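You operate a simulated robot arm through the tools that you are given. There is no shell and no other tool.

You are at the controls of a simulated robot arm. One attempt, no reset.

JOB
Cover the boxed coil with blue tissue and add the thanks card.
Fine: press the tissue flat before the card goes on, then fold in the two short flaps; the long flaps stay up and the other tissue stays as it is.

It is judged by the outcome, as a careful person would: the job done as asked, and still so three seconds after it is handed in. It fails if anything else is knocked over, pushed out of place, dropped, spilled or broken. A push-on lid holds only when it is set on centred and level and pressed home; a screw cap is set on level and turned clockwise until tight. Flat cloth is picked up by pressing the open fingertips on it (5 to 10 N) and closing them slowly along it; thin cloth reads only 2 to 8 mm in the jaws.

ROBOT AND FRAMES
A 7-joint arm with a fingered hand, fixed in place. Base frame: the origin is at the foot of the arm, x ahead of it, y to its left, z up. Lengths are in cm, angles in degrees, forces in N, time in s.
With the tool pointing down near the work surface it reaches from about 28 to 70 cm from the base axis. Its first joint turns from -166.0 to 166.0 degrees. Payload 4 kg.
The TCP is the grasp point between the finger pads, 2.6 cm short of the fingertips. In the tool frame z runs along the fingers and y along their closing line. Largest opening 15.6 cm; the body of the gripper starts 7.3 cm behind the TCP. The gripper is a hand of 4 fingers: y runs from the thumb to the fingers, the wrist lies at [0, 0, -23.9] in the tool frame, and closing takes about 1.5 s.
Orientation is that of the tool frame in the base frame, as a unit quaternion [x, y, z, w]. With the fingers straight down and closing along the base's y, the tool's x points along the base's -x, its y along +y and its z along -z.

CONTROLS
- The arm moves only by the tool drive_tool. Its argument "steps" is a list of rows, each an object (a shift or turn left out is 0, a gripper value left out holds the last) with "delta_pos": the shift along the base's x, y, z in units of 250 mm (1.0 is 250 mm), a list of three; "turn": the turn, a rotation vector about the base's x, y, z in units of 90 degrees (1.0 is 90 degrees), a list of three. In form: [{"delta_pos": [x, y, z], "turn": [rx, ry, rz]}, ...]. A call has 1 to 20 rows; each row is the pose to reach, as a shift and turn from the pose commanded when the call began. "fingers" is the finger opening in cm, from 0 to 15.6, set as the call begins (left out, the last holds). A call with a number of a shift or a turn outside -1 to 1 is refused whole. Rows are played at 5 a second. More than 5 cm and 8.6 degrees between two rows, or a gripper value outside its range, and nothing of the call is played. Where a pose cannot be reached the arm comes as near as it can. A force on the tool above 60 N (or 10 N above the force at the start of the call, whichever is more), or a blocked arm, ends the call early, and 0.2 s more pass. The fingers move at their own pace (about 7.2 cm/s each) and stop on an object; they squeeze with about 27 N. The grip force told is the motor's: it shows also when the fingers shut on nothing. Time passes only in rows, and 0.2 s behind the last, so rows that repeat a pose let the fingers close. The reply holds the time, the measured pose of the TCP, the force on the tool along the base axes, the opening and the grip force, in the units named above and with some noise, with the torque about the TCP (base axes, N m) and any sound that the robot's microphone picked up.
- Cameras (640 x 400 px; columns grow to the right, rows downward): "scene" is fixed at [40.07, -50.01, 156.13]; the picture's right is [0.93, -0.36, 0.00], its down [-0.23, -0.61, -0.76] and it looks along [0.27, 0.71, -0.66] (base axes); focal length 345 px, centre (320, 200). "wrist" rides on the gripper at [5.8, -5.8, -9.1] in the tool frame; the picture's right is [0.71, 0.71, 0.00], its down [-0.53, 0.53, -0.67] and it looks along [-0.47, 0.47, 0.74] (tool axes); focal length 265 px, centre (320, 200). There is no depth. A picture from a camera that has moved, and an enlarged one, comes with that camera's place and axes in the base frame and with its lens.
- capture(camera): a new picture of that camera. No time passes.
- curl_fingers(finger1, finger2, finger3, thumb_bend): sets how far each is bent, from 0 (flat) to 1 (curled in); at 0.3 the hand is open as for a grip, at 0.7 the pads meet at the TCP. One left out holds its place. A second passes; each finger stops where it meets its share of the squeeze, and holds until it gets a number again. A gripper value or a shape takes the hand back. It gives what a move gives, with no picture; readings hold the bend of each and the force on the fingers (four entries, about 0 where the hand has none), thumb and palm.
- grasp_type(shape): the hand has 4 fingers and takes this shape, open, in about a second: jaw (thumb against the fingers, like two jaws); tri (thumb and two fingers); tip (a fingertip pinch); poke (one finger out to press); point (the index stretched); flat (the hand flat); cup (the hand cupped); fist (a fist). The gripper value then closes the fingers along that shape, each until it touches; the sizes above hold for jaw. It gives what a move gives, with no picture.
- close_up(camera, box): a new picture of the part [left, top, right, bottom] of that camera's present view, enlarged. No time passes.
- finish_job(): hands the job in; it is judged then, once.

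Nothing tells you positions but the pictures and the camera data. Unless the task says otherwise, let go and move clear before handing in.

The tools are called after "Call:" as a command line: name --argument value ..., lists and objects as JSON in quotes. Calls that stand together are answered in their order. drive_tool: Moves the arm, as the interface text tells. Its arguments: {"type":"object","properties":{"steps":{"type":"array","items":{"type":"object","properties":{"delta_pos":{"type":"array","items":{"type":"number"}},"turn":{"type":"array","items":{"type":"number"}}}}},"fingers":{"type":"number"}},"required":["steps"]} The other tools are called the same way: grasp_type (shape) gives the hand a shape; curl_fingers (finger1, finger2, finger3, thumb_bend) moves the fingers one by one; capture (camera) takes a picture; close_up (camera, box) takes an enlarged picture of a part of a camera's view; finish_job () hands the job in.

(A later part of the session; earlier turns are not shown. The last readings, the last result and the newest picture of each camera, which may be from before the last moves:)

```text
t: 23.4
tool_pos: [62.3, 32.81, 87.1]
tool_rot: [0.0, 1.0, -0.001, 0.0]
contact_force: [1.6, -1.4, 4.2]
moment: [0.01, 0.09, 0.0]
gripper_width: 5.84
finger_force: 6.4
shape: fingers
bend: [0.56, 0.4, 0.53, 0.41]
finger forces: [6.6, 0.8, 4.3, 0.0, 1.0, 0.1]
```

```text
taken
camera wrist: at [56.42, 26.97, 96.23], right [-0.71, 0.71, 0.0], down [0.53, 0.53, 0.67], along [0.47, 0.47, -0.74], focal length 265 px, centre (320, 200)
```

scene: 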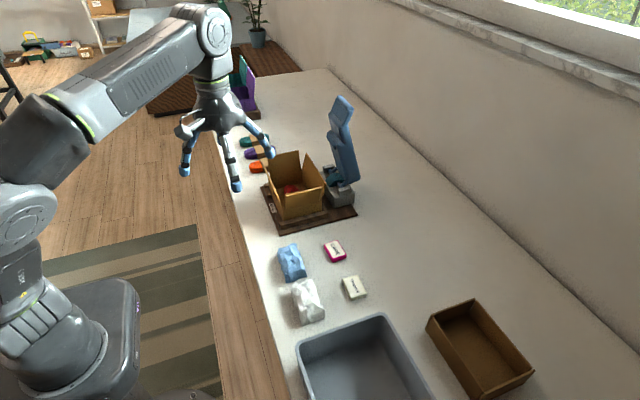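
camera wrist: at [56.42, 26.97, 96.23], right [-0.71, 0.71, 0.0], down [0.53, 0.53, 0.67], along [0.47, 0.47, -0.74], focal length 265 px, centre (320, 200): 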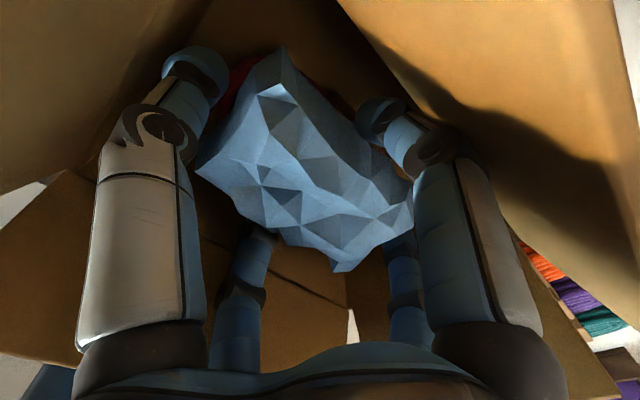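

Finger 1's knuckle seems to be against the −x wall and can't open further. I'll raise slightly, where the flaps lean out, and watch the finger readings.

Call:
drive_tool --steps '[{"delta_pos": [0.01, 0, 0.02]}, {"delta_pos": [0.01, 0, 0.03]}, {"delta_pos": [0.01, 0, 0.03]}]'

Call:
capture --camera "wrist"

```text
t: 24.2
tool_pos: [62.23, 32.79, 87.82]
tool_rot: [0.0, 1.0, 0.0, 0.0]
contact_force: [1.4, 0.8, 0.1]
moment: [-0.03, 0.0, -0.02]
gripper_width: 5.93
finger_force: 3.1
shape: fingers
bend: [0.55, 0.4, 0.52, 0.41]
finger forces: [3.4, 0.1, 2.4, 0.0, 0.1, 0.0]
out of reach, approached as far as the arm can: row 1, 2, 3
```

```text
taken
camera wrist: at [56.38, 26.87, 96.95], right [-0.71, 0.71, 0.0], down [0.53, 0.53, 0.67], along [0.47, 0.47, -0.74], focal length 265 px, centre (320, 200)
```

wrist: 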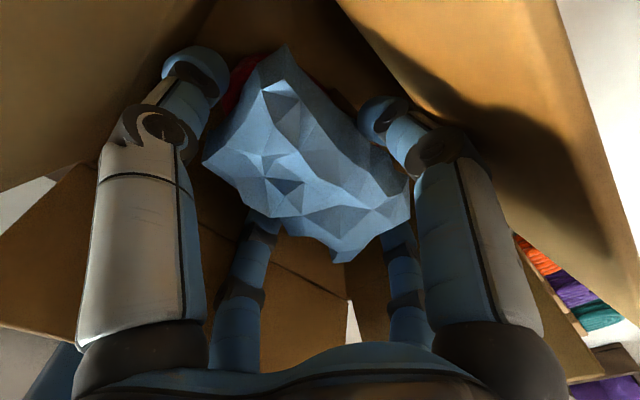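

The forces are falling as the fingers open. I'll let a little time pass and open them a bit more.

Call:
curl_fingers --finger1 0.5 --finger3 0.48

Call:
capture --camera "wrist"

```text
t: 25.2
tool_pos: [62.34, 32.79, 87.76]
tool_rot: [0.0, 1.0, 0.0, 0.0]
contact_force: [-0.2, 1.1, -0.9]
moment: [-0.01, 0.01, -0.01]
gripper_width: 5.98
finger_force: 5.6
shape: fingers
bend: [0.55, 0.4, 0.52, 0.41]
finger forces: [5.5, 0.0, 5.1, 0.1, 0.0, 0.0]
```

```text
taken
camera wrist: at [56.38, 26.87, 96.95], right [-0.71, 0.71, 0.0], down [0.53, 0.53, 0.67], along [0.47, 0.47, -0.74], focal length 265 px, centre (320, 200)
```

wrist: 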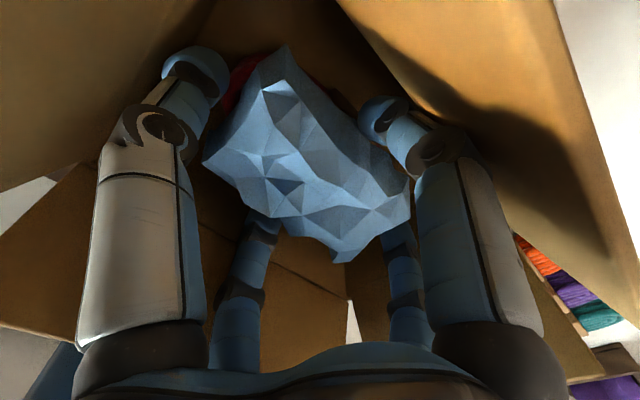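

Both fingers are now against the walls, with about 1 cm of slack on the tissue between them. I'll relax them to just off the walls and then raise straight up.

Call:
curl_fingers --finger1 0.55 --finger3 0.525

Call:
drive_tool --steps '[{"delta_pos": [0, 0, 0.02]}, {"delta_pos": [0, 0, 0.04]}, {"delta_pos": [0, 0, 0.06]}]'

Call:
capture --camera "wrist"

Call:
close_up --camera "scene" --box '[260, 140, 330, 230]'

```text
t: 26.2
tool_pos: [62.26, 32.73, 87.85]
tool_rot: [0.0, 1.0, 0.0, 0.0]
contact_force: [-0.3, 0.4, 0.2]
moment: [-0.03, -0.02, 0.01]
gripper_width: 5.96
finger_force: 0.3
shape: fingers
bend: [0.55, 0.4, 0.53, 0.41]
finger forces: [0.5, 0.1, 0.8, 0.0, 0.0, 0.1]
```

```text
t: 27.0
tool_pos: [62.05, 32.59, 89.35]
tool_rot: [0.0, 1.0, 0.0, 0.001]
contact_force: [0.3, 0.2, 0.0]
moment: [0.04, -0.02, -0.03]
gripper_width: 5.93
finger_force: 0.0
shape: fingers
bend: [0.55, 0.4, 0.52, 0.41]
finger forces: [0.1, 0.0, 0.0, 0.0, 0.0, 0.0]
```

```text
taken
camera wrist: at [56.08, 26.66, 98.42], right [-0.71, 0.71, 0.0], down [0.53, 0.53, 0.67], along [0.47, 0.47, -0.74], focal length 265 px, centre (320, 200)
```

wrist: 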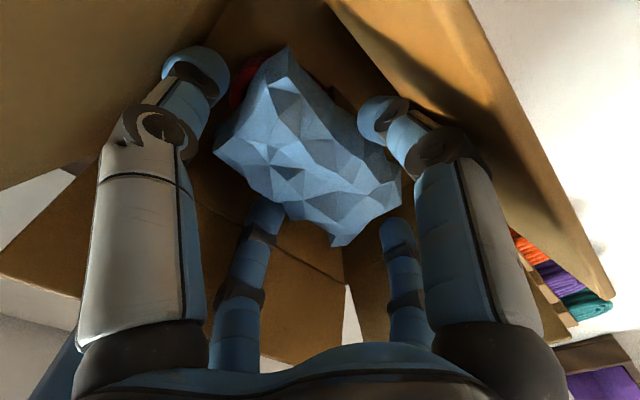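

```text
4.44 times, centred on (295, 185) of scene
camera zoom: at [40.07, -50.01, 156.13], right [0.93, -0.36, 0.0], down [-0.23, -0.61, -0.76], along [0.27, 0.71, -0.66], focal length 1532 px, centre (431, 267)
```

zoom: 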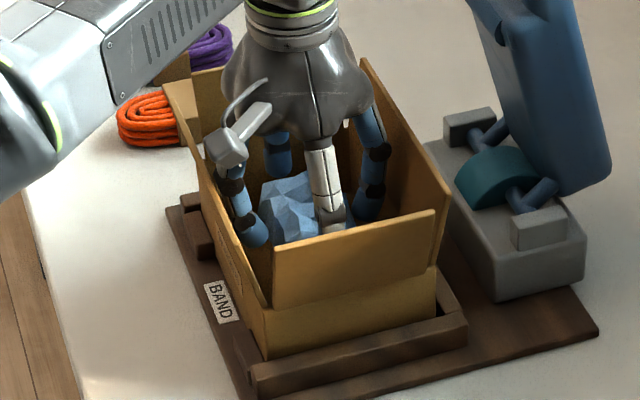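

The tissue stayed in the box, released. I'll raise straight up, easing inward as the reach shrinks, then look at it.

Call:
drive_tool --steps '[{"delta_pos": [0, 0, 0.05]}, {"delta_pos": [0, 0, 0.12]}, {"delta_pos": [-0.01, -0.01, 0.2]}, {"delta_pos": [-0.03, -0.02, 0.3]}, {"delta_pos": [-0.06, -0.03, 0.42]}, {"delta_pos": [-0.1, -0.06, 0.55]}, {"delta_pos": [-0.2, -0.16, 0.6]}, {"delta_pos": [-0.3, -0.26, 0.6]}, {"delta_pos": [-0.4, -0.36, 0.6]}, {"delta_pos": [-0.4, -0.36, 0.6]}]'

Call:
close_up --camera "wrist" --box '[200, 60, 440, 260]'

Call:
close_up --camera "scene" --box '[260, 140, 330, 230]'

```text
t: 29.2
tool_pos: [58.29, 27.86, 106.26]
tool_rot: [0.0, 1.0, 0.0, -0.001]
contact_force: [0.5, -0.4, 0.1]
moment: [-0.01, -0.03, -0.02]
gripper_width: 5.9
finger_force: 0.2
shape: fingers
bend: [0.55, 0.4, 0.52, 0.41]
finger forces: [0.0, 0.0, 0.0, 0.0, 0.0, 0.0]
out of reach, approached as far as the arm can: row 1, 2, 3, 4, 5, 6, 7, 8, 9, 10
```

```text
2.00 times, centred on (320, 160) of wrist
camera zoom: at [52.44, 21.97, 115.27], right [-0.71, 0.71, 0.0], down [0.53, 0.53, 0.67], along [0.47, 0.47, -0.75], focal length 531 px, centre (320, 280)
```

zoom: 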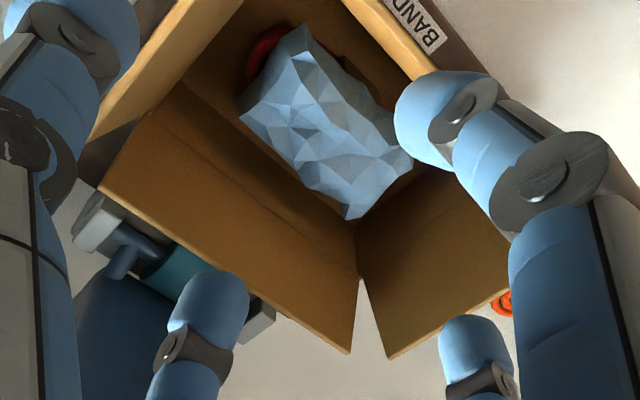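

```text
4.44 times, centred on (295, 185) of scene
camera zoom: at [40.07, -50.01, 156.13], right [0.93, -0.36, 0.0], down [-0.23, -0.61, -0.76], along [0.27, 0.71, -0.66], focal length 1532 px, centre (431, 267)
```

zoom: 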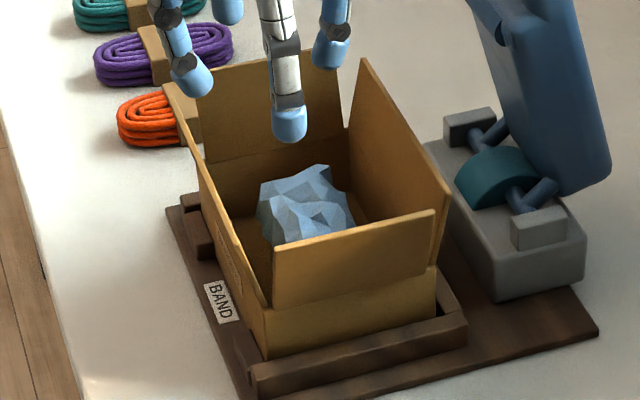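

The tissue sits on the coil, centred at about (62.4, 32.4). Now I'll bunch the fingers with tips slightly apart to use as a presser, and go back over the box.

Call:
curl_fingers --finger1 0.62 --finger2 0.56 --finger3 0.62 --thumb_bend 0.56

Call:
drive_tool --steps '[{"delta_pos": [0.03, 0.05, -0.08], "turn": [0.013, -0.025, 0]}, {"delta_pos": [0.06, 0.1, -0.16], "turn": [0.026, -0.049, 0]}, {"delta_pos": [0.1, 0.14, -0.28], "turn": [0.026, -0.049, 0]}, {"delta_pos": [0.14, 0.17, -0.4], "turn": [0.026, -0.049, 0]}, {"delta_pos": [0.165, 0.185, -0.5], "turn": [0.026, -0.049, 0]}, {"delta_pos": [0.165, 0.185, -0.5], "turn": [0.026, -0.049, 0]}]'

Call:
capture --camera "wrist"

Call:
close_up --camera "scene" --box '[240, 100, 360, 240]'

```text
t: 30.2
tool_pos: [58.3, 27.92, 106.16]
tool_rot: [0.001, 1.0, 0.0, -0.001]
contact_force: [-0.1, 0.3, -0.1]
moment: [0.0, -0.01, -0.05]
gripper_width: 2.68
finger_force: 0.1
shape: fingers
bend: [0.62, 0.56, 0.62, 0.56]
finger forces: [0.1, 0.0, 0.1, 0.0, 0.0, 0.0]
```

```text
t: 31.6
tool_pos: [63.06, 32.62, 93.9]
tool_rot: [0.0, 0.999, 0.02, 0.037]
contact_force: [-0.2, 0.2, 1.2]
moment: [0.02, 0.0, -0.04]
gripper_width: 2.69
finger_force: 0.0
shape: fingers
bend: [0.62, 0.56, 0.62, 0.56]
finger forces: [0.1, 0.0, 0.0, 0.0, 0.0, 0.0]
out of reach, approached as far as the arm can: row 1, 2, 3, 4, 5, 6
```

```text
taken
camera wrist: at [56.4, 26.48, 102.23], right [-0.71, 0.71, -0.02], down [0.47, 0.5, 0.73], along [0.53, 0.5, -0.69], focal length 265 px, centre (320, 200)
```

wrist: 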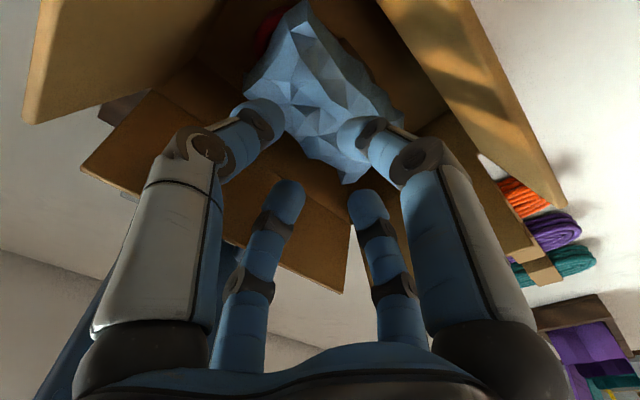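

```text
2.86 times, centred on (300, 170) of scene
camera zoom: at [40.07, -50.01, 156.13], right [0.93, -0.36, 0.0], down [-0.23, -0.61, -0.76], along [0.27, 0.71, -0.66], focal length 985 px, centre (377, 286)
```

zoom: 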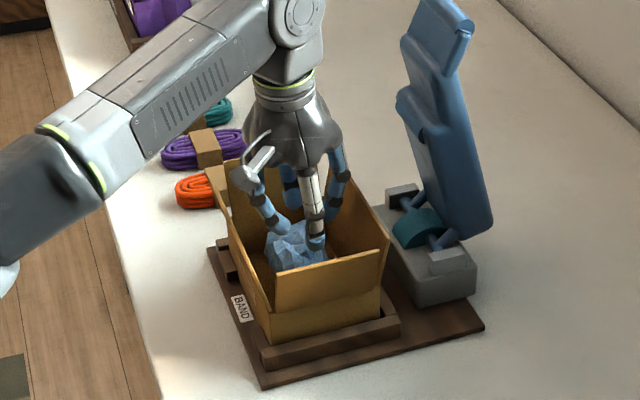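

The presser is in position over the tissue. I'll lower gently with un-tilting until contact.

Call:
drive_tool --steps '[{"delta_pos": [-0.02, 0, -0.05], "turn": [-0.007, 0.013, 0]}, {"delta_pos": [-0.025, 0, -0.1], "turn": [-0.013, 0.025, 0]}, {"delta_pos": [-0.025, 0, -0.14], "turn": [-0.013, 0.025, 0]}]'

Call:
capture --camera "wrist"

```text
t: 32.4
tool_pos: [62.46, 32.78, 90.31]
tool_rot: [0.0, 1.0, 0.01, 0.017]
contact_force: [-0.2, 0.5, 0.0]
moment: [0.0, -0.01, 0.04]
gripper_width: 2.68
finger_force: 0.0
shape: fingers
bend: [0.62, 0.56, 0.62, 0.56]
finger forces: [0.0, 0.0, 0.0, 0.0, 0.1, 0.0]
out of reach, approached as far as the arm can: row 1, 3
```

```text
taken
camera wrist: at [56.32, 26.75, 99.11], right [-0.71, 0.71, -0.01], down [0.5, 0.51, 0.7], along [0.5, 0.49, -0.72], focal length 265 px, centre (320, 200)
```

wrist: 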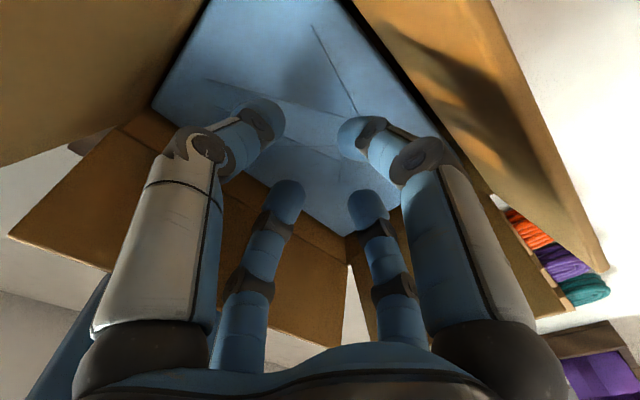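

The tissue has spread into a flat sheet that fills the box. I'll rise and check it.

Call:
drive_tool --steps '[{"delta_pos": [0, 0, 0.1]}, {"delta_pos": [0, 0, 0.2]}, {"delta_pos": [-0.02, -0.01, 0.32]}, {"delta_pos": [-0.06, -0.03, 0.45]}, {"delta_pos": [-0.1, -0.1, 0.58], "turn": [-0.013, 0.025, 0]}, {"delta_pos": [-0.16, -0.22, 0.64], "turn": [-0.013, 0.025, 0]}, {"delta_pos": [-0.22, -0.36, 0.64], "turn": [-0.013, 0.025, 0]}, {"delta_pos": [-0.28, -0.5, 0.64], "turn": [-0.013, 0.025, 0]}]'

Call:
capture --camera "wrist"

Call:
close_up --camera "scene" --box '[260, 140, 330, 230]'

```text
t: 34.2
tool_pos: [59.21, 21.68, 107.55]
tool_rot: [0.006, 1.0, 0.003, -0.011]
contact_force: [-0.6, 3.7, -4.6]
moment: [-0.38, -0.04, 0.02]
gripper_width: 2.67
finger_force: 0.2
shape: fingers
bend: [0.62, 0.56, 0.62, 0.56]
finger forces: [0.0, 0.0, 0.0, 0.0, 0.0, 0.0]
out of reach, approached as far as the arm can: row 1, 2, 3, 4, 5, 7, 8
```

```text
taken
camera wrist: at [53.49, 15.81, 116.7], right [-0.7, 0.72, 0.02], down [0.55, 0.52, 0.66], along [0.46, 0.47, -0.75], focal length 265 px, centre (320, 200)
```

wrist: 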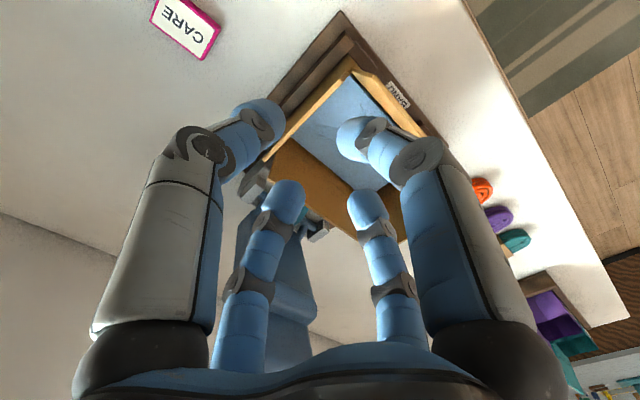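

```text
4.44 times, centred on (295, 185) of scene
camera zoom: at [40.07, -50.01, 156.13], right [0.93, -0.36, 0.0], down [-0.23, -0.61, -0.76], along [0.27, 0.71, -0.66], focal length 1532 px, centre (431, 267)
```

zoom: 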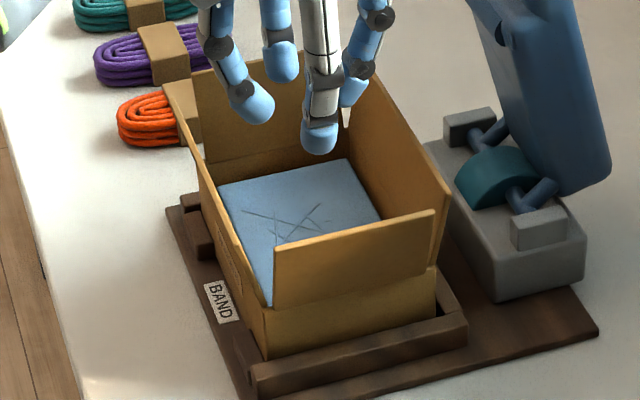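

The tissue is a flat blue sheet across the whole box. Next is the THANKS card at about (67.2, −3.5); I'll set the finger openings and move above it.

Call:
curl_fingers --finger1 0.47 --finger2 0.45 --finger3 0.47 --thumb_bend 0.45

Call:
drive_tool --steps '[{"delta_pos": [0.0, -0.15, 0]}, {"delta_pos": [0.0, -0.3, 0]}, {"delta_pos": [0.0, -0.45, 0]}, {"delta_pos": [0.0, -0.6, 0]}, {"delta_pos": [0.0, -0.75, 0]}, {"delta_pos": [0.02, -0.9, -0.03]}, {"delta_pos": [0.05, -0.98, -0.13]}, {"delta_pos": [0.1, -1.0, -0.25]}, {"delta_pos": [0.15, -1.0, -0.35]}, {"delta_pos": [0.2, -1.0, -0.42]}, {"delta_pos": [0.2, -1.0, -0.42]}]'

Call:
capture --camera "wrist"

Call:
close_up --camera "scene" --box '[270, 180, 430, 330]'

```text
t: 35.2
tool_pos: [59.15, 21.55, 107.49]
tool_rot: [0.004, 1.0, 0.0, -0.011]
contact_force: [-0.4, -0.9, -0.4]
moment: [-0.02, 0.01, 0.0]
gripper_width: 6.16
finger_force: 0.0
shape: fingers
bend: [0.47, 0.45, 0.47, 0.45]
finger forces: [0.0, 0.1, 0.0, 0.0, 0.0, 0.1]
```

```text
t: 37.6
tool_pos: [60.59, -4.89, 95.86]
tool_rot: [0.0, 1.0, 0.001, -0.001]
contact_force: [-0.2, 0.3, 0.7]
moment: [-0.01, 0.03, -0.03]
gripper_width: 6.21
finger_force: 0.1
shape: fingers
bend: [0.47, 0.45, 0.47, 0.45]
finger forces: [0.1, 0.0, 0.0, 0.1, 0.0, 0.0]
```

```text
taken
camera wrist: at [54.67, -10.74, 104.91], right [-0.71, 0.71, 0.0], down [0.53, 0.53, 0.67], along [0.47, 0.47, -0.74], focal length 265 px, centre (320, 200)
```

wrist: 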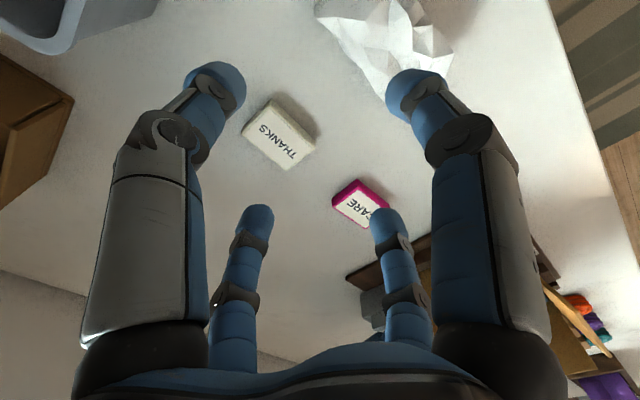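

```text
2.67 times, centred on (350, 255) of scene
camera zoom: at [40.07, -50.01, 156.13], right [0.93, -0.36, 0.0], down [-0.23, -0.61, -0.76], along [0.27, 0.71, -0.66], focal length 919 px, centre (240, 53)
```

zoom: 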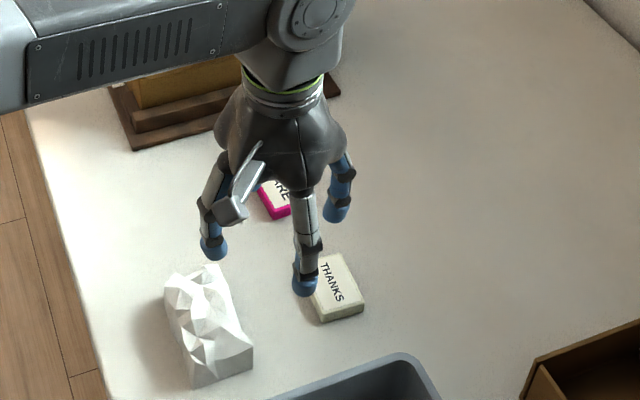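

The card shows clearly, with estimates near (67, −4). I'll move closer above it and refine.

Call:
drive_tool --steps '[{"delta_pos": [0.1, 0.01, -0.05]}, {"delta_pos": [0.2, 0.02, -0.15]}, {"delta_pos": [0.25, 0.03, -0.27]}, {"delta_pos": [0.25, 0.03, -0.27]}]'

Call:
capture --camera "wrist"

Call:
close_up --camera "scene" --box '[310, 220, 400, 320]'

```text
t: 38.6
tool_pos: [66.92, -4.07, 89.28]
tool_rot: [-0.001, 1.0, -0.001, 0.001]
contact_force: [-0.5, 0.5, -0.4]
moment: [0.0, -0.03, -0.01]
gripper_width: 6.19
finger_force: 0.0
shape: fingers
bend: [0.47, 0.45, 0.47, 0.45]
finger forces: [0.0, 0.0, 0.0, 0.1, 0.0, 0.0]
```

```text
taken
camera wrist: at [61.07, -9.94, 98.39], right [-0.71, 0.71, 0.0], down [0.53, 0.53, 0.67], along [0.47, 0.47, -0.74], focal length 265 px, centre (320, 200)
```

wrist: 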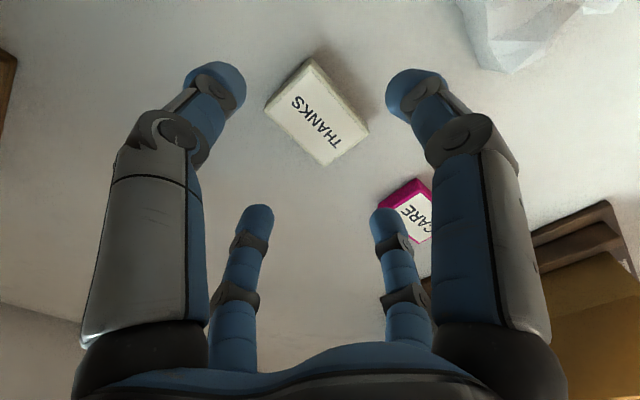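

```text
4.00 times, centred on (355, 270) of scene
camera zoom: at [40.07, -50.01, 156.13], right [0.93, -0.36, 0.0], down [-0.23, -0.61, -0.76], along [0.27, 0.71, -0.66], focal length 1379 px, centre (180, -80)
```

zoom: 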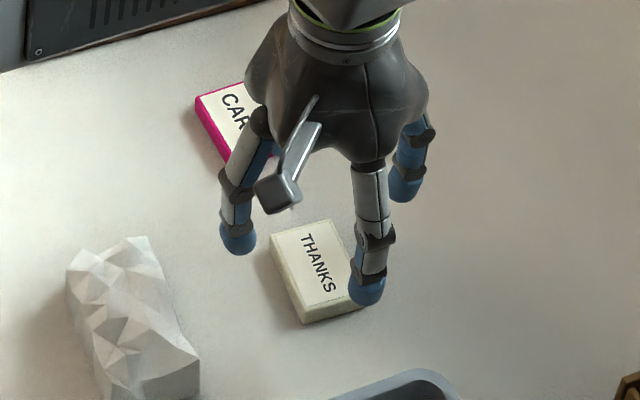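

The card centre is about (66.7, −4.5). I'll descend around it, keeping just above table contact.

Call:
drive_tool --steps '[{"delta_pos": [-0.01, -0.018, -0.08]}, {"delta_pos": [-0.01, -0.018, -0.16]}, {"delta_pos": [-0.01, -0.018, -0.2]}, {"delta_pos": [-0.01, -0.018, -0.2]}]'

Call:
capture --camera "wrist"

Call:
close_up --camera "scene" --box '[310, 220, 400, 320]'

```text
t: 39.6
tool_pos: [66.96, -4.39, 84.11]
tool_rot: [0.0, 1.0, 0.0, -0.001]
contact_force: [0.4, -0.2, -0.3]
moment: [-0.04, -0.01, 0.03]
gripper_width: 6.21
finger_force: 0.0
shape: fingers
bend: [0.47, 0.45, 0.47, 0.45]
finger forces: [0.0, 0.1, 0.0, 0.0, 0.0, 0.1]
```

```text
taken
camera wrist: at [61.02, -10.39, 93.26], right [-0.71, 0.71, 0.0], down [0.53, 0.53, 0.67], along [0.47, 0.47, -0.74], focal length 265 px, centre (320, 200)
```

wrist: 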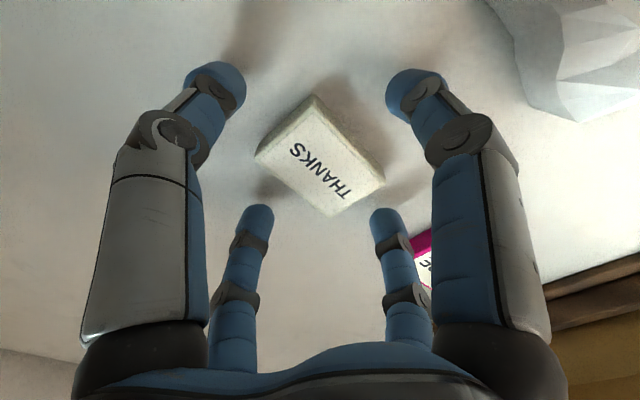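

```text
4.00 times, centred on (355, 270) of scene
camera zoom: at [40.07, -50.01, 156.13], right [0.93, -0.36, 0.0], down [-0.23, -0.61, -0.76], along [0.27, 0.71, -0.66], focal length 1379 px, centre (180, -80)
```

zoom: 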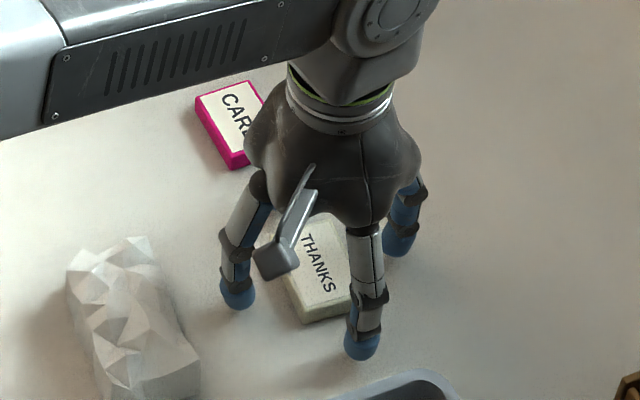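

The fingers surround the card evenly. I'll lower a touch more, then close fingers 1 and 3 on its sides.

Call:
drive_tool --steps '[{"delta_pos": [-0.006, -0.006, -0.015]}, {"delta_pos": [-0.006, -0.006, -0.026]}, {"delta_pos": [-0.006, -0.006, -0.026]}]'

Call:
curl_fingers --finger1 0.7 --finger3 0.7

Call:
capture --camera "wrist"

Call:
close_up --camera "scene" --box '[310, 220, 400, 320]'

```text
t: 40.4
tool_pos: [66.46, -4.67, 83.53]
tool_rot: [0.0, 1.0, 0.0, -0.002]
contact_force: [-0.6, -1.2, -0.5]
moment: [-0.02, 0.03, -0.03]
gripper_width: 6.22
finger_force: 0.1
shape: fingers
bend: [0.47, 0.45, 0.47, 0.45]
finger forces: [0.1, 0.1, 0.0, 0.0, 0.0, 0.1]
```

```text
t: 41.4
tool_pos: [66.46, -4.62, 83.55]
tool_rot: [0.0, 1.0, 0.0, -0.001]
contact_force: [-1.1, 0.6, -0.1]
moment: [0.0, 0.03, 0.01]
gripper_width: 4.81
finger_force: 7.4
shape: fingers
bend: [0.6, 0.45, 0.6, 0.45]
finger forces: [7.4, 0.0, 7.5, 0.0, 0.1, 0.0]
```

```text
taken
camera wrist: at [60.63, -10.54, 92.62], right [-0.71, 0.71, 0.0], down [0.53, 0.53, 0.67], along [0.47, 0.47, -0.74], focal length 265 px, centre (320, 200)
```

wrist: 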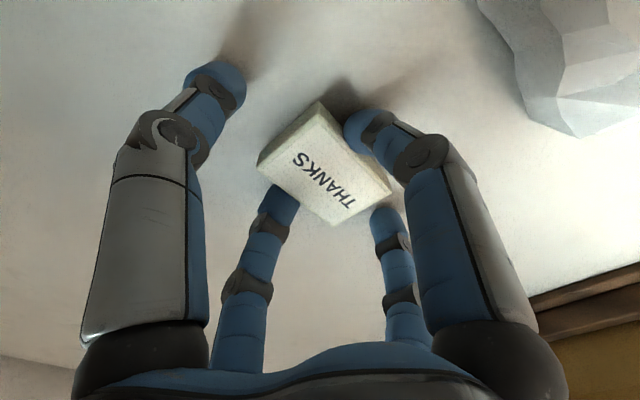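

```text
4.00 times, centred on (355, 270) of scene
camera zoom: at [40.07, -50.01, 156.13], right [0.93, -0.36, 0.0], down [-0.23, -0.61, -0.76], along [0.27, 0.71, -0.66], focal length 1379 px, centre (180, -80)
```

zoom: 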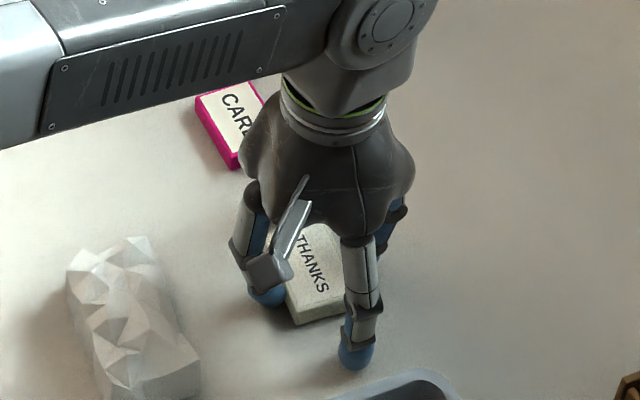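

The card is gripped with 7.5 N per side. I'll lift it and check.

Call:
drive_tool --steps '[{"delta_pos": [0, 0, 0.03]}, {"delta_pos": [0, 0, 0.08]}, {"delta_pos": [0, 0, 0.15]}, {"delta_pos": [0, 0, 0.2]}, {"delta_pos": [0, 0, 0.2]}]'

Call:
capture --camera "wrist"

```text
t: 42.6
tool_pos: [66.4, -4.49, 88.49]
tool_rot: [0.0, 1.0, 0.0, -0.001]
contact_force: [0.8, 0.4, 0.5]
moment: [-0.01, -0.02, 0.01]
gripper_width: 4.8
finger_force: 7.4
shape: fingers
bend: [0.6, 0.45, 0.6, 0.45]
finger forces: [7.4, 0.0, 7.4, 0.0, 0.1, 0.0]
```

```text
taken
camera wrist: at [60.5, -10.35, 97.66], right [-0.71, 0.71, 0.0], down [0.53, 0.53, 0.67], along [0.47, 0.47, -0.74], focal length 265 px, centre (320, 200)
```

wrist: 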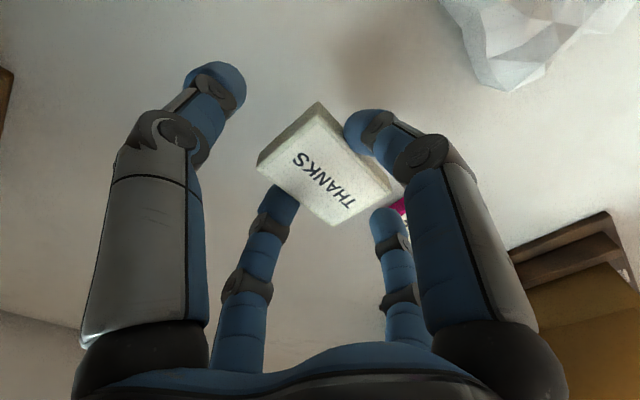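

The card is secure. I'll retract inward, rise, and move toward the box in two stages.

Call:
drive_tool --steps '[{"delta_pos": [-0.06, 0.0, 0.1]}, {"delta_pos": [-0.14, 0.02, 0.22]}, {"delta_pos": [-0.22, 0.06, 0.35]}, {"delta_pos": [-0.3, 0.12, 0.46]}, {"delta_pos": [-0.36, 0.22, 0.54]}, {"delta_pos": [-0.36, 0.36, 0.56]}, {"delta_pos": [-0.36, 0.5, 0.56]}, {"delta_pos": [-0.36, 0.64, 0.56]}, {"delta_pos": [-0.36, 0.78, 0.56]}, {"delta_pos": [-0.36, 0.92, 0.56]}, {"delta_pos": [-0.36, 0.95, 0.56]}]'

Call:
drive_tool --steps '[{"delta_pos": [0.03, 0.12, 0], "turn": [0.013, -0.025, 0]}, {"delta_pos": [0.05, 0.25, 0], "turn": [0.026, -0.049, 0]}, {"delta_pos": [0.07, 0.36, 0], "turn": [0.026, -0.049, 0]}, {"delta_pos": [0.09, 0.44, -0.04], "turn": [0.026, -0.049, 0]}, {"delta_pos": [0.12, 0.48, -0.1], "turn": [0.026, -0.049, 0]}, {"delta_pos": [0.15, 0.5, -0.17], "turn": [0.026, -0.049, 0]}, {"delta_pos": [0.18, 0.53, -0.22], "turn": [0.026, -0.049, 0]}, {"delta_pos": [0.18, 0.53, -0.22], "turn": [0.026, -0.049, 0]}]'

Call:
capture --camera "wrist"

Call:
close_up --camera "scene" --box '[240, 100, 360, 240]'

```text
t: 45.0
tool_pos: [57.27, 19.18, 102.71]
tool_rot: [0.001, 1.0, 0.001, -0.002]
contact_force: [0.3, 0.1, -0.7]
moment: [-0.03, -0.01, -0.03]
gripper_width: 4.79
finger_force: 7.5
shape: fingers
bend: [0.6, 0.45, 0.6, 0.45]
finger forces: [7.4, 0.0, 7.3, 0.0, 0.0, 0.0]
```

```text
t: 46.8
tool_pos: [62.2, 32.32, 97.06]
tool_rot: [0.0, 0.999, 0.02, 0.037]
contact_force: [-0.6, 0.3, -0.3]
moment: [0.01, 0.01, -0.01]
gripper_width: 4.79
finger_force: 7.8
shape: fingers
bend: [0.6, 0.45, 0.6, 0.45]
finger forces: [7.4, 0.1, 7.3, 0.0, 0.0, 0.0]
```

```text
taken
camera wrist: at [55.53, 26.04, 105.44], right [-0.71, 0.71, -0.02], down [0.47, 0.5, 0.73], along [0.53, 0.5, -0.69], focal length 265 px, centre (320, 200)
```

wrist: 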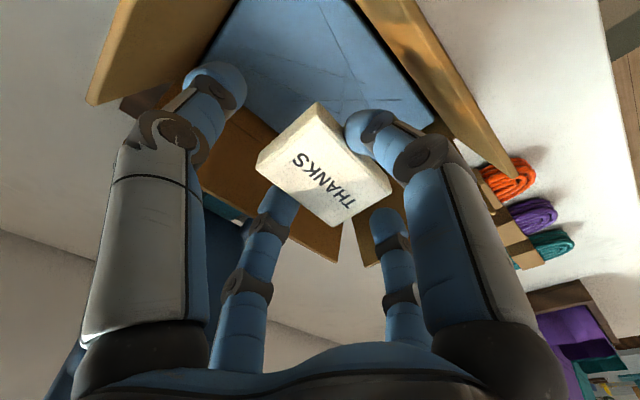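

```text
2.86 times, centred on (300, 170) of scene
camera zoom: at [40.07, -50.01, 156.13], right [0.93, -0.36, 0.0], down [-0.23, -0.61, -0.76], along [0.27, 0.71, -0.66], focal length 985 px, centre (377, 286)
```

zoom: 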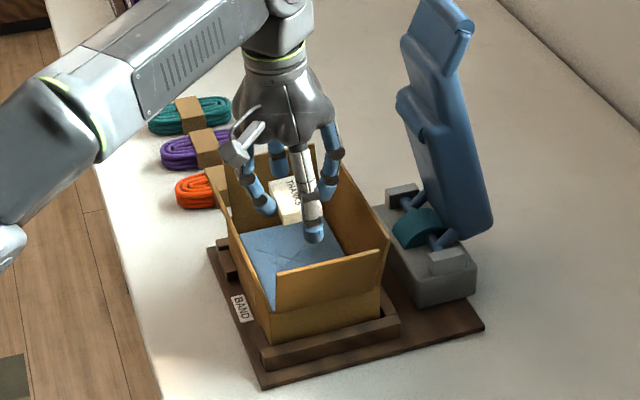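

The card is above the sheet. I'll lower it into the box while levelling, watching for contact.

Call:
drive_tool --steps '[{"delta_pos": [0.004, 0.01, -0.08]}, {"delta_pos": [0.012, 0.02, -0.16]}, {"delta_pos": [0.012, 0.026, -0.24]}, {"delta_pos": [0.012, 0.026, -0.28], "turn": [-0.013, 0.025, 0]}, {"delta_pos": [0.012, 0.026, -0.3], "turn": [-0.02, 0.037, 0]}]'

Call:
capture --camera "wrist"

Call:
close_up --camera "scene" --box '[260, 140, 330, 230]'

```text
t: 48.0
tool_pos: [62.12, 32.98, 89.53]
tool_rot: [-0.001, 1.0, 0.005, 0.009]
contact_force: [-0.3, -0.5, -0.4]
moment: [0.04, 0.01, -0.02]
gripper_width: 4.79
finger_force: 6.9
shape: fingers
bend: [0.6, 0.45, 0.6, 0.45]
finger forces: [7.3, 0.0, 7.3, 0.1, 0.1, 0.0]
```

```text
taken
camera wrist: at [55.95, 26.98, 98.45], right [-0.71, 0.71, -0.01], down [0.51, 0.52, 0.68], along [0.49, 0.48, -0.73], focal length 265 px, centre (320, 200)
```

wrist: 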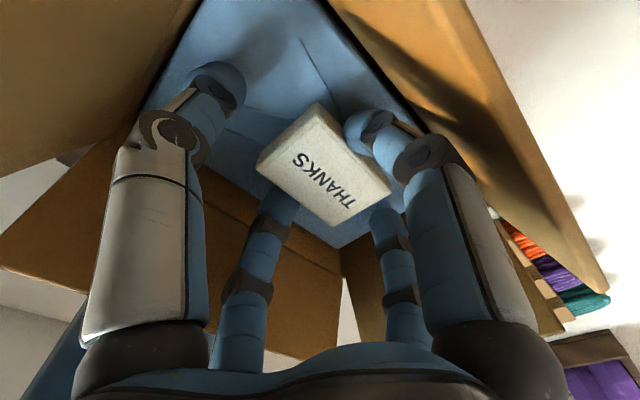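

```text
4.44 times, centred on (295, 185) of scene
camera zoom: at [40.07, -50.01, 156.13], right [0.93, -0.36, 0.0], down [-0.23, -0.61, -0.76], along [0.27, 0.71, -0.66], focal length 1532 px, centre (431, 267)
```

zoom: 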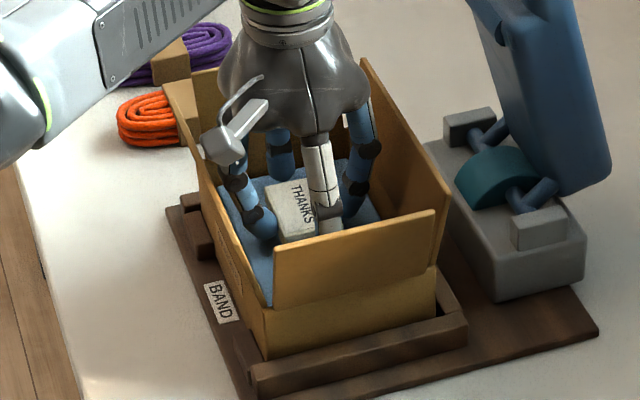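

There's no contact yet. I'll lower in small steps.

Call:
drive_tool --steps '[{"delta_pos": [0.005, 0, -0.015]}, {"delta_pos": [0.01, 0, -0.03]}, {"delta_pos": [0.01, 0, -0.04]}, {"delta_pos": [0.01, 0, -0.04]}]'

Call:
capture --camera "wrist"

```text
t: 49.0
tool_pos: [62.31, 32.98, 88.86]
tool_rot: [-0.001, 1.0, 0.006, 0.01]
contact_force: [-1.0, 0.2, 17.1]
moment: [-0.04, -0.03, 0.0]
gripper_width: 4.81
finger_force: 12.9
shape: fingers
bend: [0.6, 0.45, 0.6, 0.45]
finger forces: [10.7, 0.0, 13.6, 0.0, 0.8, 0.1]
```

```text
taken
camera wrist: at [56.32, 27.01, 97.66], right [-0.71, 0.71, -0.01], down [0.51, 0.52, 0.68], along [0.49, 0.48, -0.73], focal length 265 px, centre (320, 200)
```

wrist: 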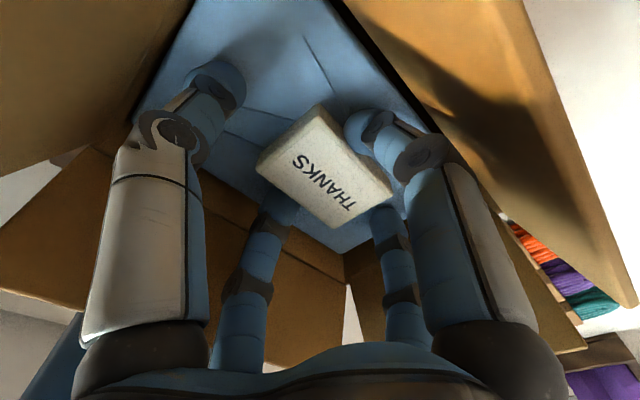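

The card is touching the sheet with 17 N. I'll ease up slightly and open the two fingers.

Call:
drive_tool --steps '[{"delta_pos": [0, 0, 0.01]}, {"delta_pos": [0, 0, 0.012]}]'

Call:
curl_fingers --finger1 0.555 --finger3 0.545

Call:
capture --camera "wrist"

```text
t: 49.6
tool_pos: [62.3, 33.08, 88.88]
tool_rot: [0.0, 1.0, 0.005, 0.008]
contact_force: [-0.8, 0.1, 4.8]
moment: [-0.05, 0.07, -0.03]
gripper_width: 4.81
finger_force: 9.0
shape: fingers
bend: [0.6, 0.45, 0.6, 0.45]
finger forces: [9.0, 0.1, 8.6, 0.0, 0.2, 0.1]
```

```text
t: 50.6
tool_pos: [62.45, 33.05, 88.82]
tool_rot: [0.0, 1.0, 0.005, 0.008]
contact_force: [-0.6, 0.4, -0.4]
moment: [-0.02, -0.02, 0.01]
gripper_width: 5.23
finger_force: 0.1
shape: fingers
bend: [0.55, 0.45, 0.54, 0.45]
finger forces: [0.0, 0.0, 0.0, 0.0, 0.0, 0.0]
```

```text
taken
camera wrist: at [56.35, 27.03, 97.83], right [-0.71, 0.71, -0.01], down [0.51, 0.52, 0.68], along [0.49, 0.48, -0.73], focal length 265 px, centre (320, 200)
```

wrist: 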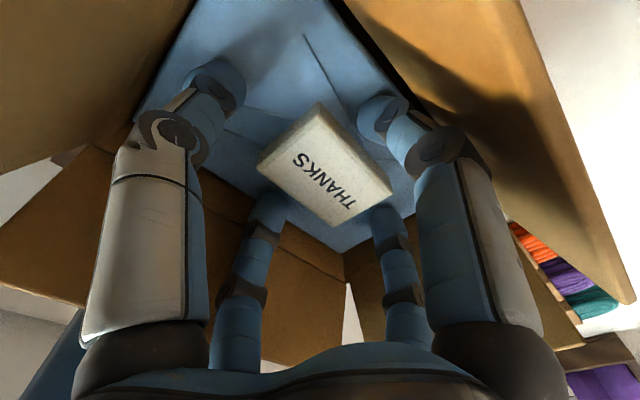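

The card is released and lying flat on the tissue. I'll rise clear and check it, then fold the short flaps with a hooked finger.

Call:
drive_tool --steps '[{"delta_pos": [0, 0, 0.05]}, {"delta_pos": [0, 0, 0.12], "turn": [0.007, -0.013, 0]}, {"delta_pos": [-0.01, -0.01, 0.22], "turn": [0.014, -0.026, 0]}, {"delta_pos": [-0.04, -0.03, 0.34], "turn": [0.02, -0.037, 0]}, {"delta_pos": [-0.08, -0.06, 0.46], "turn": [0.02, -0.037, 0]}, {"delta_pos": [-0.12, -0.1, 0.52], "turn": [0.02, -0.037, 0]}, {"delta_pos": [-0.12, -0.1, 0.52], "turn": [0.02, -0.037, 0]}]'

Call:
capture --camera "wrist"

Call:
close_up --camera "scene" --box '[260, 140, 330, 230]'

```text
t: 52.2
tool_pos: [59.64, 30.28, 101.81]
tool_rot: [0.0, 0.999, 0.02, 0.037]
contact_force: [0.9, -0.2, -0.4]
moment: [0.0, -0.03, -0.05]
gripper_width: 5.24
finger_force: 0.0
shape: fingers
bend: [0.55, 0.45, 0.54, 0.45]
finger forces: [0.0, 0.1, 0.1, 0.1, 0.0, 0.1]
out of reach, approached as far as the arm can: row 1
```

```text
taken
camera wrist: at [52.99, 24.08, 110.2], right [-0.71, 0.71, -0.02], down [0.47, 0.5, 0.73], along [0.53, 0.5, -0.69], focal length 265 px, centre (320, 200)
```

wrist: 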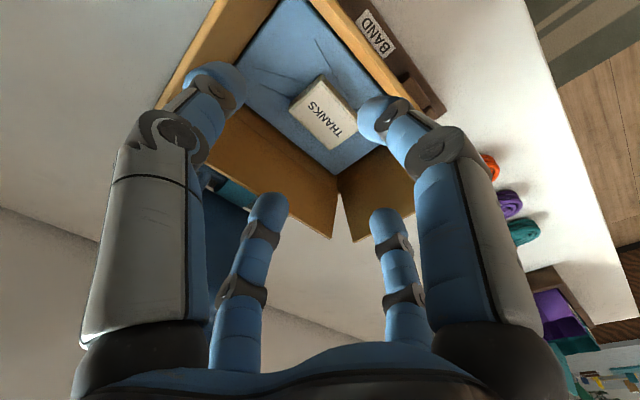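

```text
4.44 times, centred on (295, 185) of scene
camera zoom: at [40.07, -50.01, 156.13], right [0.93, -0.36, 0.0], down [-0.23, -0.61, -0.76], along [0.27, 0.71, -0.66], focal length 1532 px, centre (431, 267)
```

zoom: 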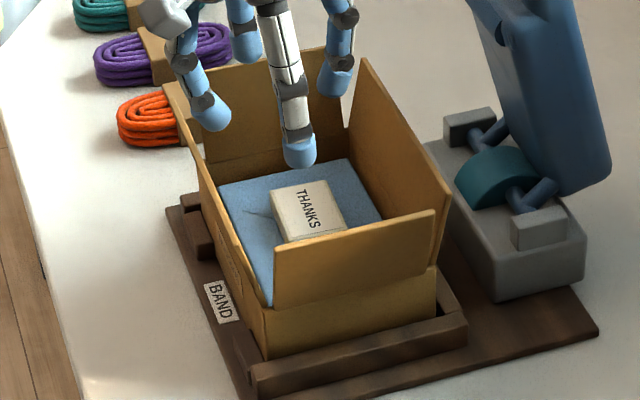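

The card lies on the tissue as wanted. Next is the −y short flap: I'll bunch the fingers, go outside it at y≈17, and push it inward.

Call:
curl_fingers --finger1 0.66 --finger2 0.66 --finger3 0.66 --thumb_bend 0.66

Call:
drive_tool --steps '[{"delta_pos": [0, -0.12, 0.02], "turn": [-0.013, 0.025, 0]}, {"delta_pos": [0, -0.27, 0.02], "turn": [-0.026, 0.049, 0]}, {"delta_pos": [0.04, -0.42, 0.02], "turn": [-0.026, 0.049, 0]}, {"delta_pos": [0.08, -0.55, 0], "turn": [-0.026, 0.049, 0]}, {"delta_pos": [0.11, -0.56, -0.12], "turn": [-0.026, 0.049, 0]}, {"delta_pos": [0.12, -0.56, -0.24], "turn": [-0.026, 0.049, 0]}, {"delta_pos": [0.12, -0.56, -0.32], "turn": [-0.026, 0.049, 0]}, {"delta_pos": [0.12, -0.56, -0.32], "turn": [-0.026, 0.049, 0]}]'

Call:
capture --camera "wrist"

Call:
close_up --camera "scene" --box '[240, 120, 360, 250]'

```text
t: 53.2
tool_pos: [59.58, 30.42, 101.81]
tool_rot: [0.0, 0.999, 0.021, 0.037]
contact_force: [-0.9, -0.3, 0.3]
moment: [-0.01, 0.01, 0.01]
gripper_width: 0.72
finger_force: 0.0
shape: fingers
bend: [0.66, 0.66, 0.66, 0.66]
finger forces: [0.0, 0.1, 0.0, 0.1, 0.0, 0.1]
```

```text
t: 55.0
tool_pos: [62.45, 16.6, 93.94]
tool_rot: [0.0, 1.0, 0.0, 0.0]
contact_force: [0.4, 0.8, 0.4]
moment: [0.0, 0.01, 0.0]
gripper_width: 0.68
finger_force: 0.0
shape: fingers
bend: [0.66, 0.66, 0.66, 0.66]
finger forces: [0.1, 0.0, 0.0, 0.1, 0.0, 0.1]
```

```text
taken
camera wrist: at [56.51, 10.63, 102.92], right [-0.71, 0.71, 0.0], down [0.53, 0.53, 0.67], along [0.47, 0.47, -0.74], focal length 265 px, centre (320, 200)
```

wrist: 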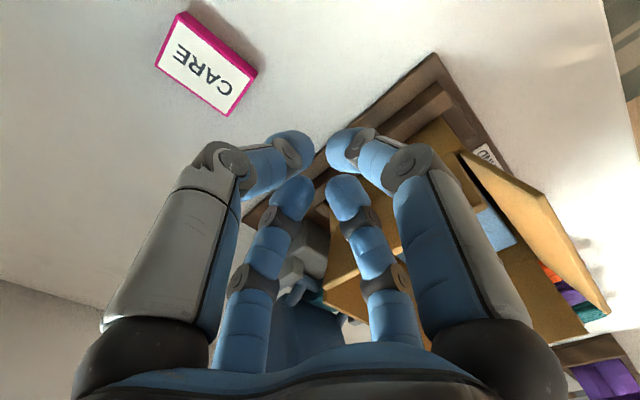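

```text
3.08 times, centred on (300, 185) of scene
camera zoom: at [40.07, -50.01, 156.13], right [0.93, -0.36, 0.0], down [-0.23, -0.61, -0.76], along [0.27, 0.71, -0.66], focal length 1061 px, centre (382, 246)
```

zoom: 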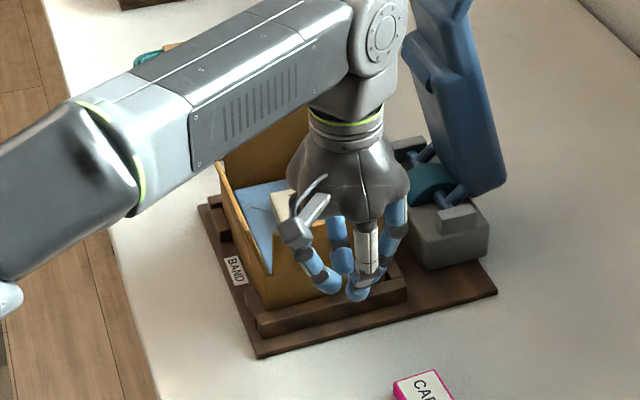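

The hand is outside the front flap with tips at about z 91. I'll push slowly toward +y.

Call:
drive_tool --steps '[{"delta_pos": [0, 0.06, 0]}, {"delta_pos": [0, 0.12, 0]}, {"delta_pos": [0, 0.16, 0]}, {"delta_pos": [0, 0.2, 0]}, {"delta_pos": [0, 0.24, 0]}, {"delta_pos": [0, 0.28, 0]}, {"delta_pos": [0, 0.28, 0]}]'

Call:
capture --camera "wrist"

Call:
close_up --camera "scene" --box '[240, 120, 360, 250]'

```text
t: 56.6
tool_pos: [62.55, 23.43, 93.77]
tool_rot: [0.0, 1.0, 0.0, 0.0]
contact_force: [0.3, -0.2, -0.7]
moment: [0.0, 0.02, 0.03]
gripper_width: 0.69
finger_force: 0.2
shape: fingers
bend: [0.66, 0.66, 0.66, 0.66]
finger forces: [0.1, 0.1, 0.0, 0.0, 0.1, 0.1]
```

```text
taken
camera wrist: at [56.64, 17.57, 102.95], right [-0.71, 0.71, 0.0], down [0.53, 0.53, 0.67], along [0.47, 0.47, -0.74], focal length 265 px, centre (320, 200)
```

wrist: 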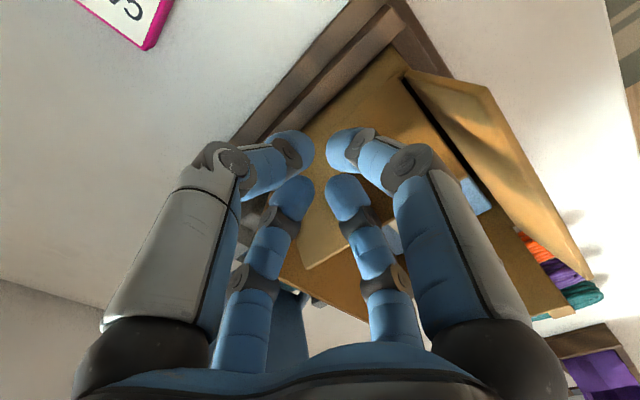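

```text
3.08 times, centred on (300, 185) of scene
camera zoom: at [40.07, -50.01, 156.13], right [0.93, -0.36, 0.0], down [-0.23, -0.61, -0.76], along [0.27, 0.71, -0.66], focal length 1061 px, centre (382, 246)
```

zoom: 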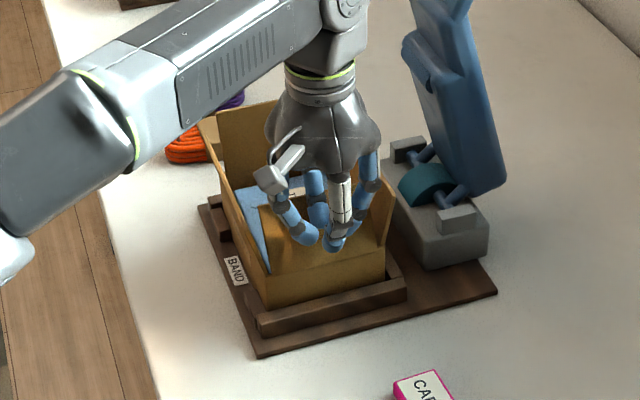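

The flap is folding in smoothly. I'll continue inward and downward.

Call:
drive_tool --steps '[{"delta_pos": [0, 0.04, -0.02]}, {"delta_pos": [0, 0.08, -0.04]}, {"delta_pos": [0, 0.12, -0.07]}, {"delta_pos": [0, 0.15, -0.1]}, {"delta_pos": [0, 0.17, -0.12]}, {"delta_pos": [0, 0.17, -0.12]}]'

Call:
capture --camera "wrist"

Call:
close_up --camera "scene" --box '[240, 120, 360, 250]'

```text
t: 58.0
tool_pos: [62.5, 27.86, 90.79]
tool_rot: [0.0, 1.0, 0.0, -0.001]
contact_force: [-0.8, -0.1, 1.0]
moment: [0.04, 0.01, 0.0]
gripper_width: 0.71
finger_force: 0.1
shape: fingers
bend: [0.66, 0.66, 0.66, 0.66]
finger forces: [0.0, 0.0, 0.0, 0.1, 0.0, 0.0]
```

```text
taken
camera wrist: at [56.64, 21.89, 99.95], right [-0.71, 0.71, 0.0], down [0.53, 0.53, 0.67], along [0.47, 0.47, -0.74], focal length 265 px, centre (320, 200)
```

wrist: 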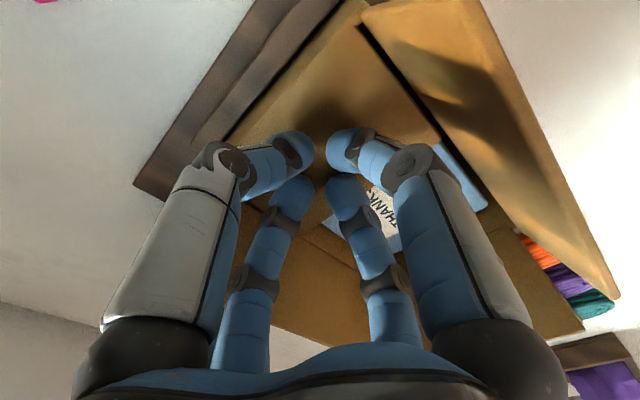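

```text
3.08 times, centred on (300, 185) of scene
camera zoom: at [40.07, -50.01, 156.13], right [0.93, -0.36, 0.0], down [-0.23, -0.61, -0.76], along [0.27, 0.71, -0.66], focal length 1061 px, centre (382, 246)
```

zoom: 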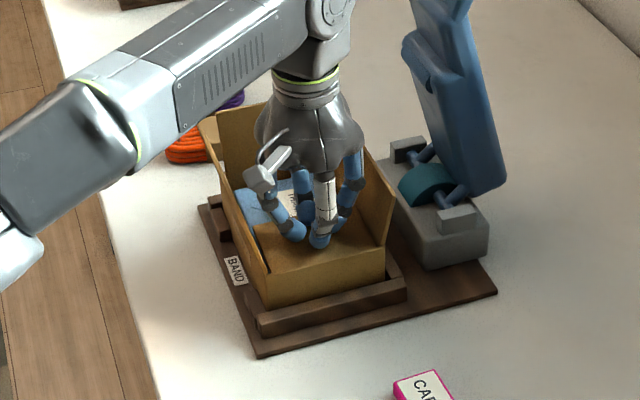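

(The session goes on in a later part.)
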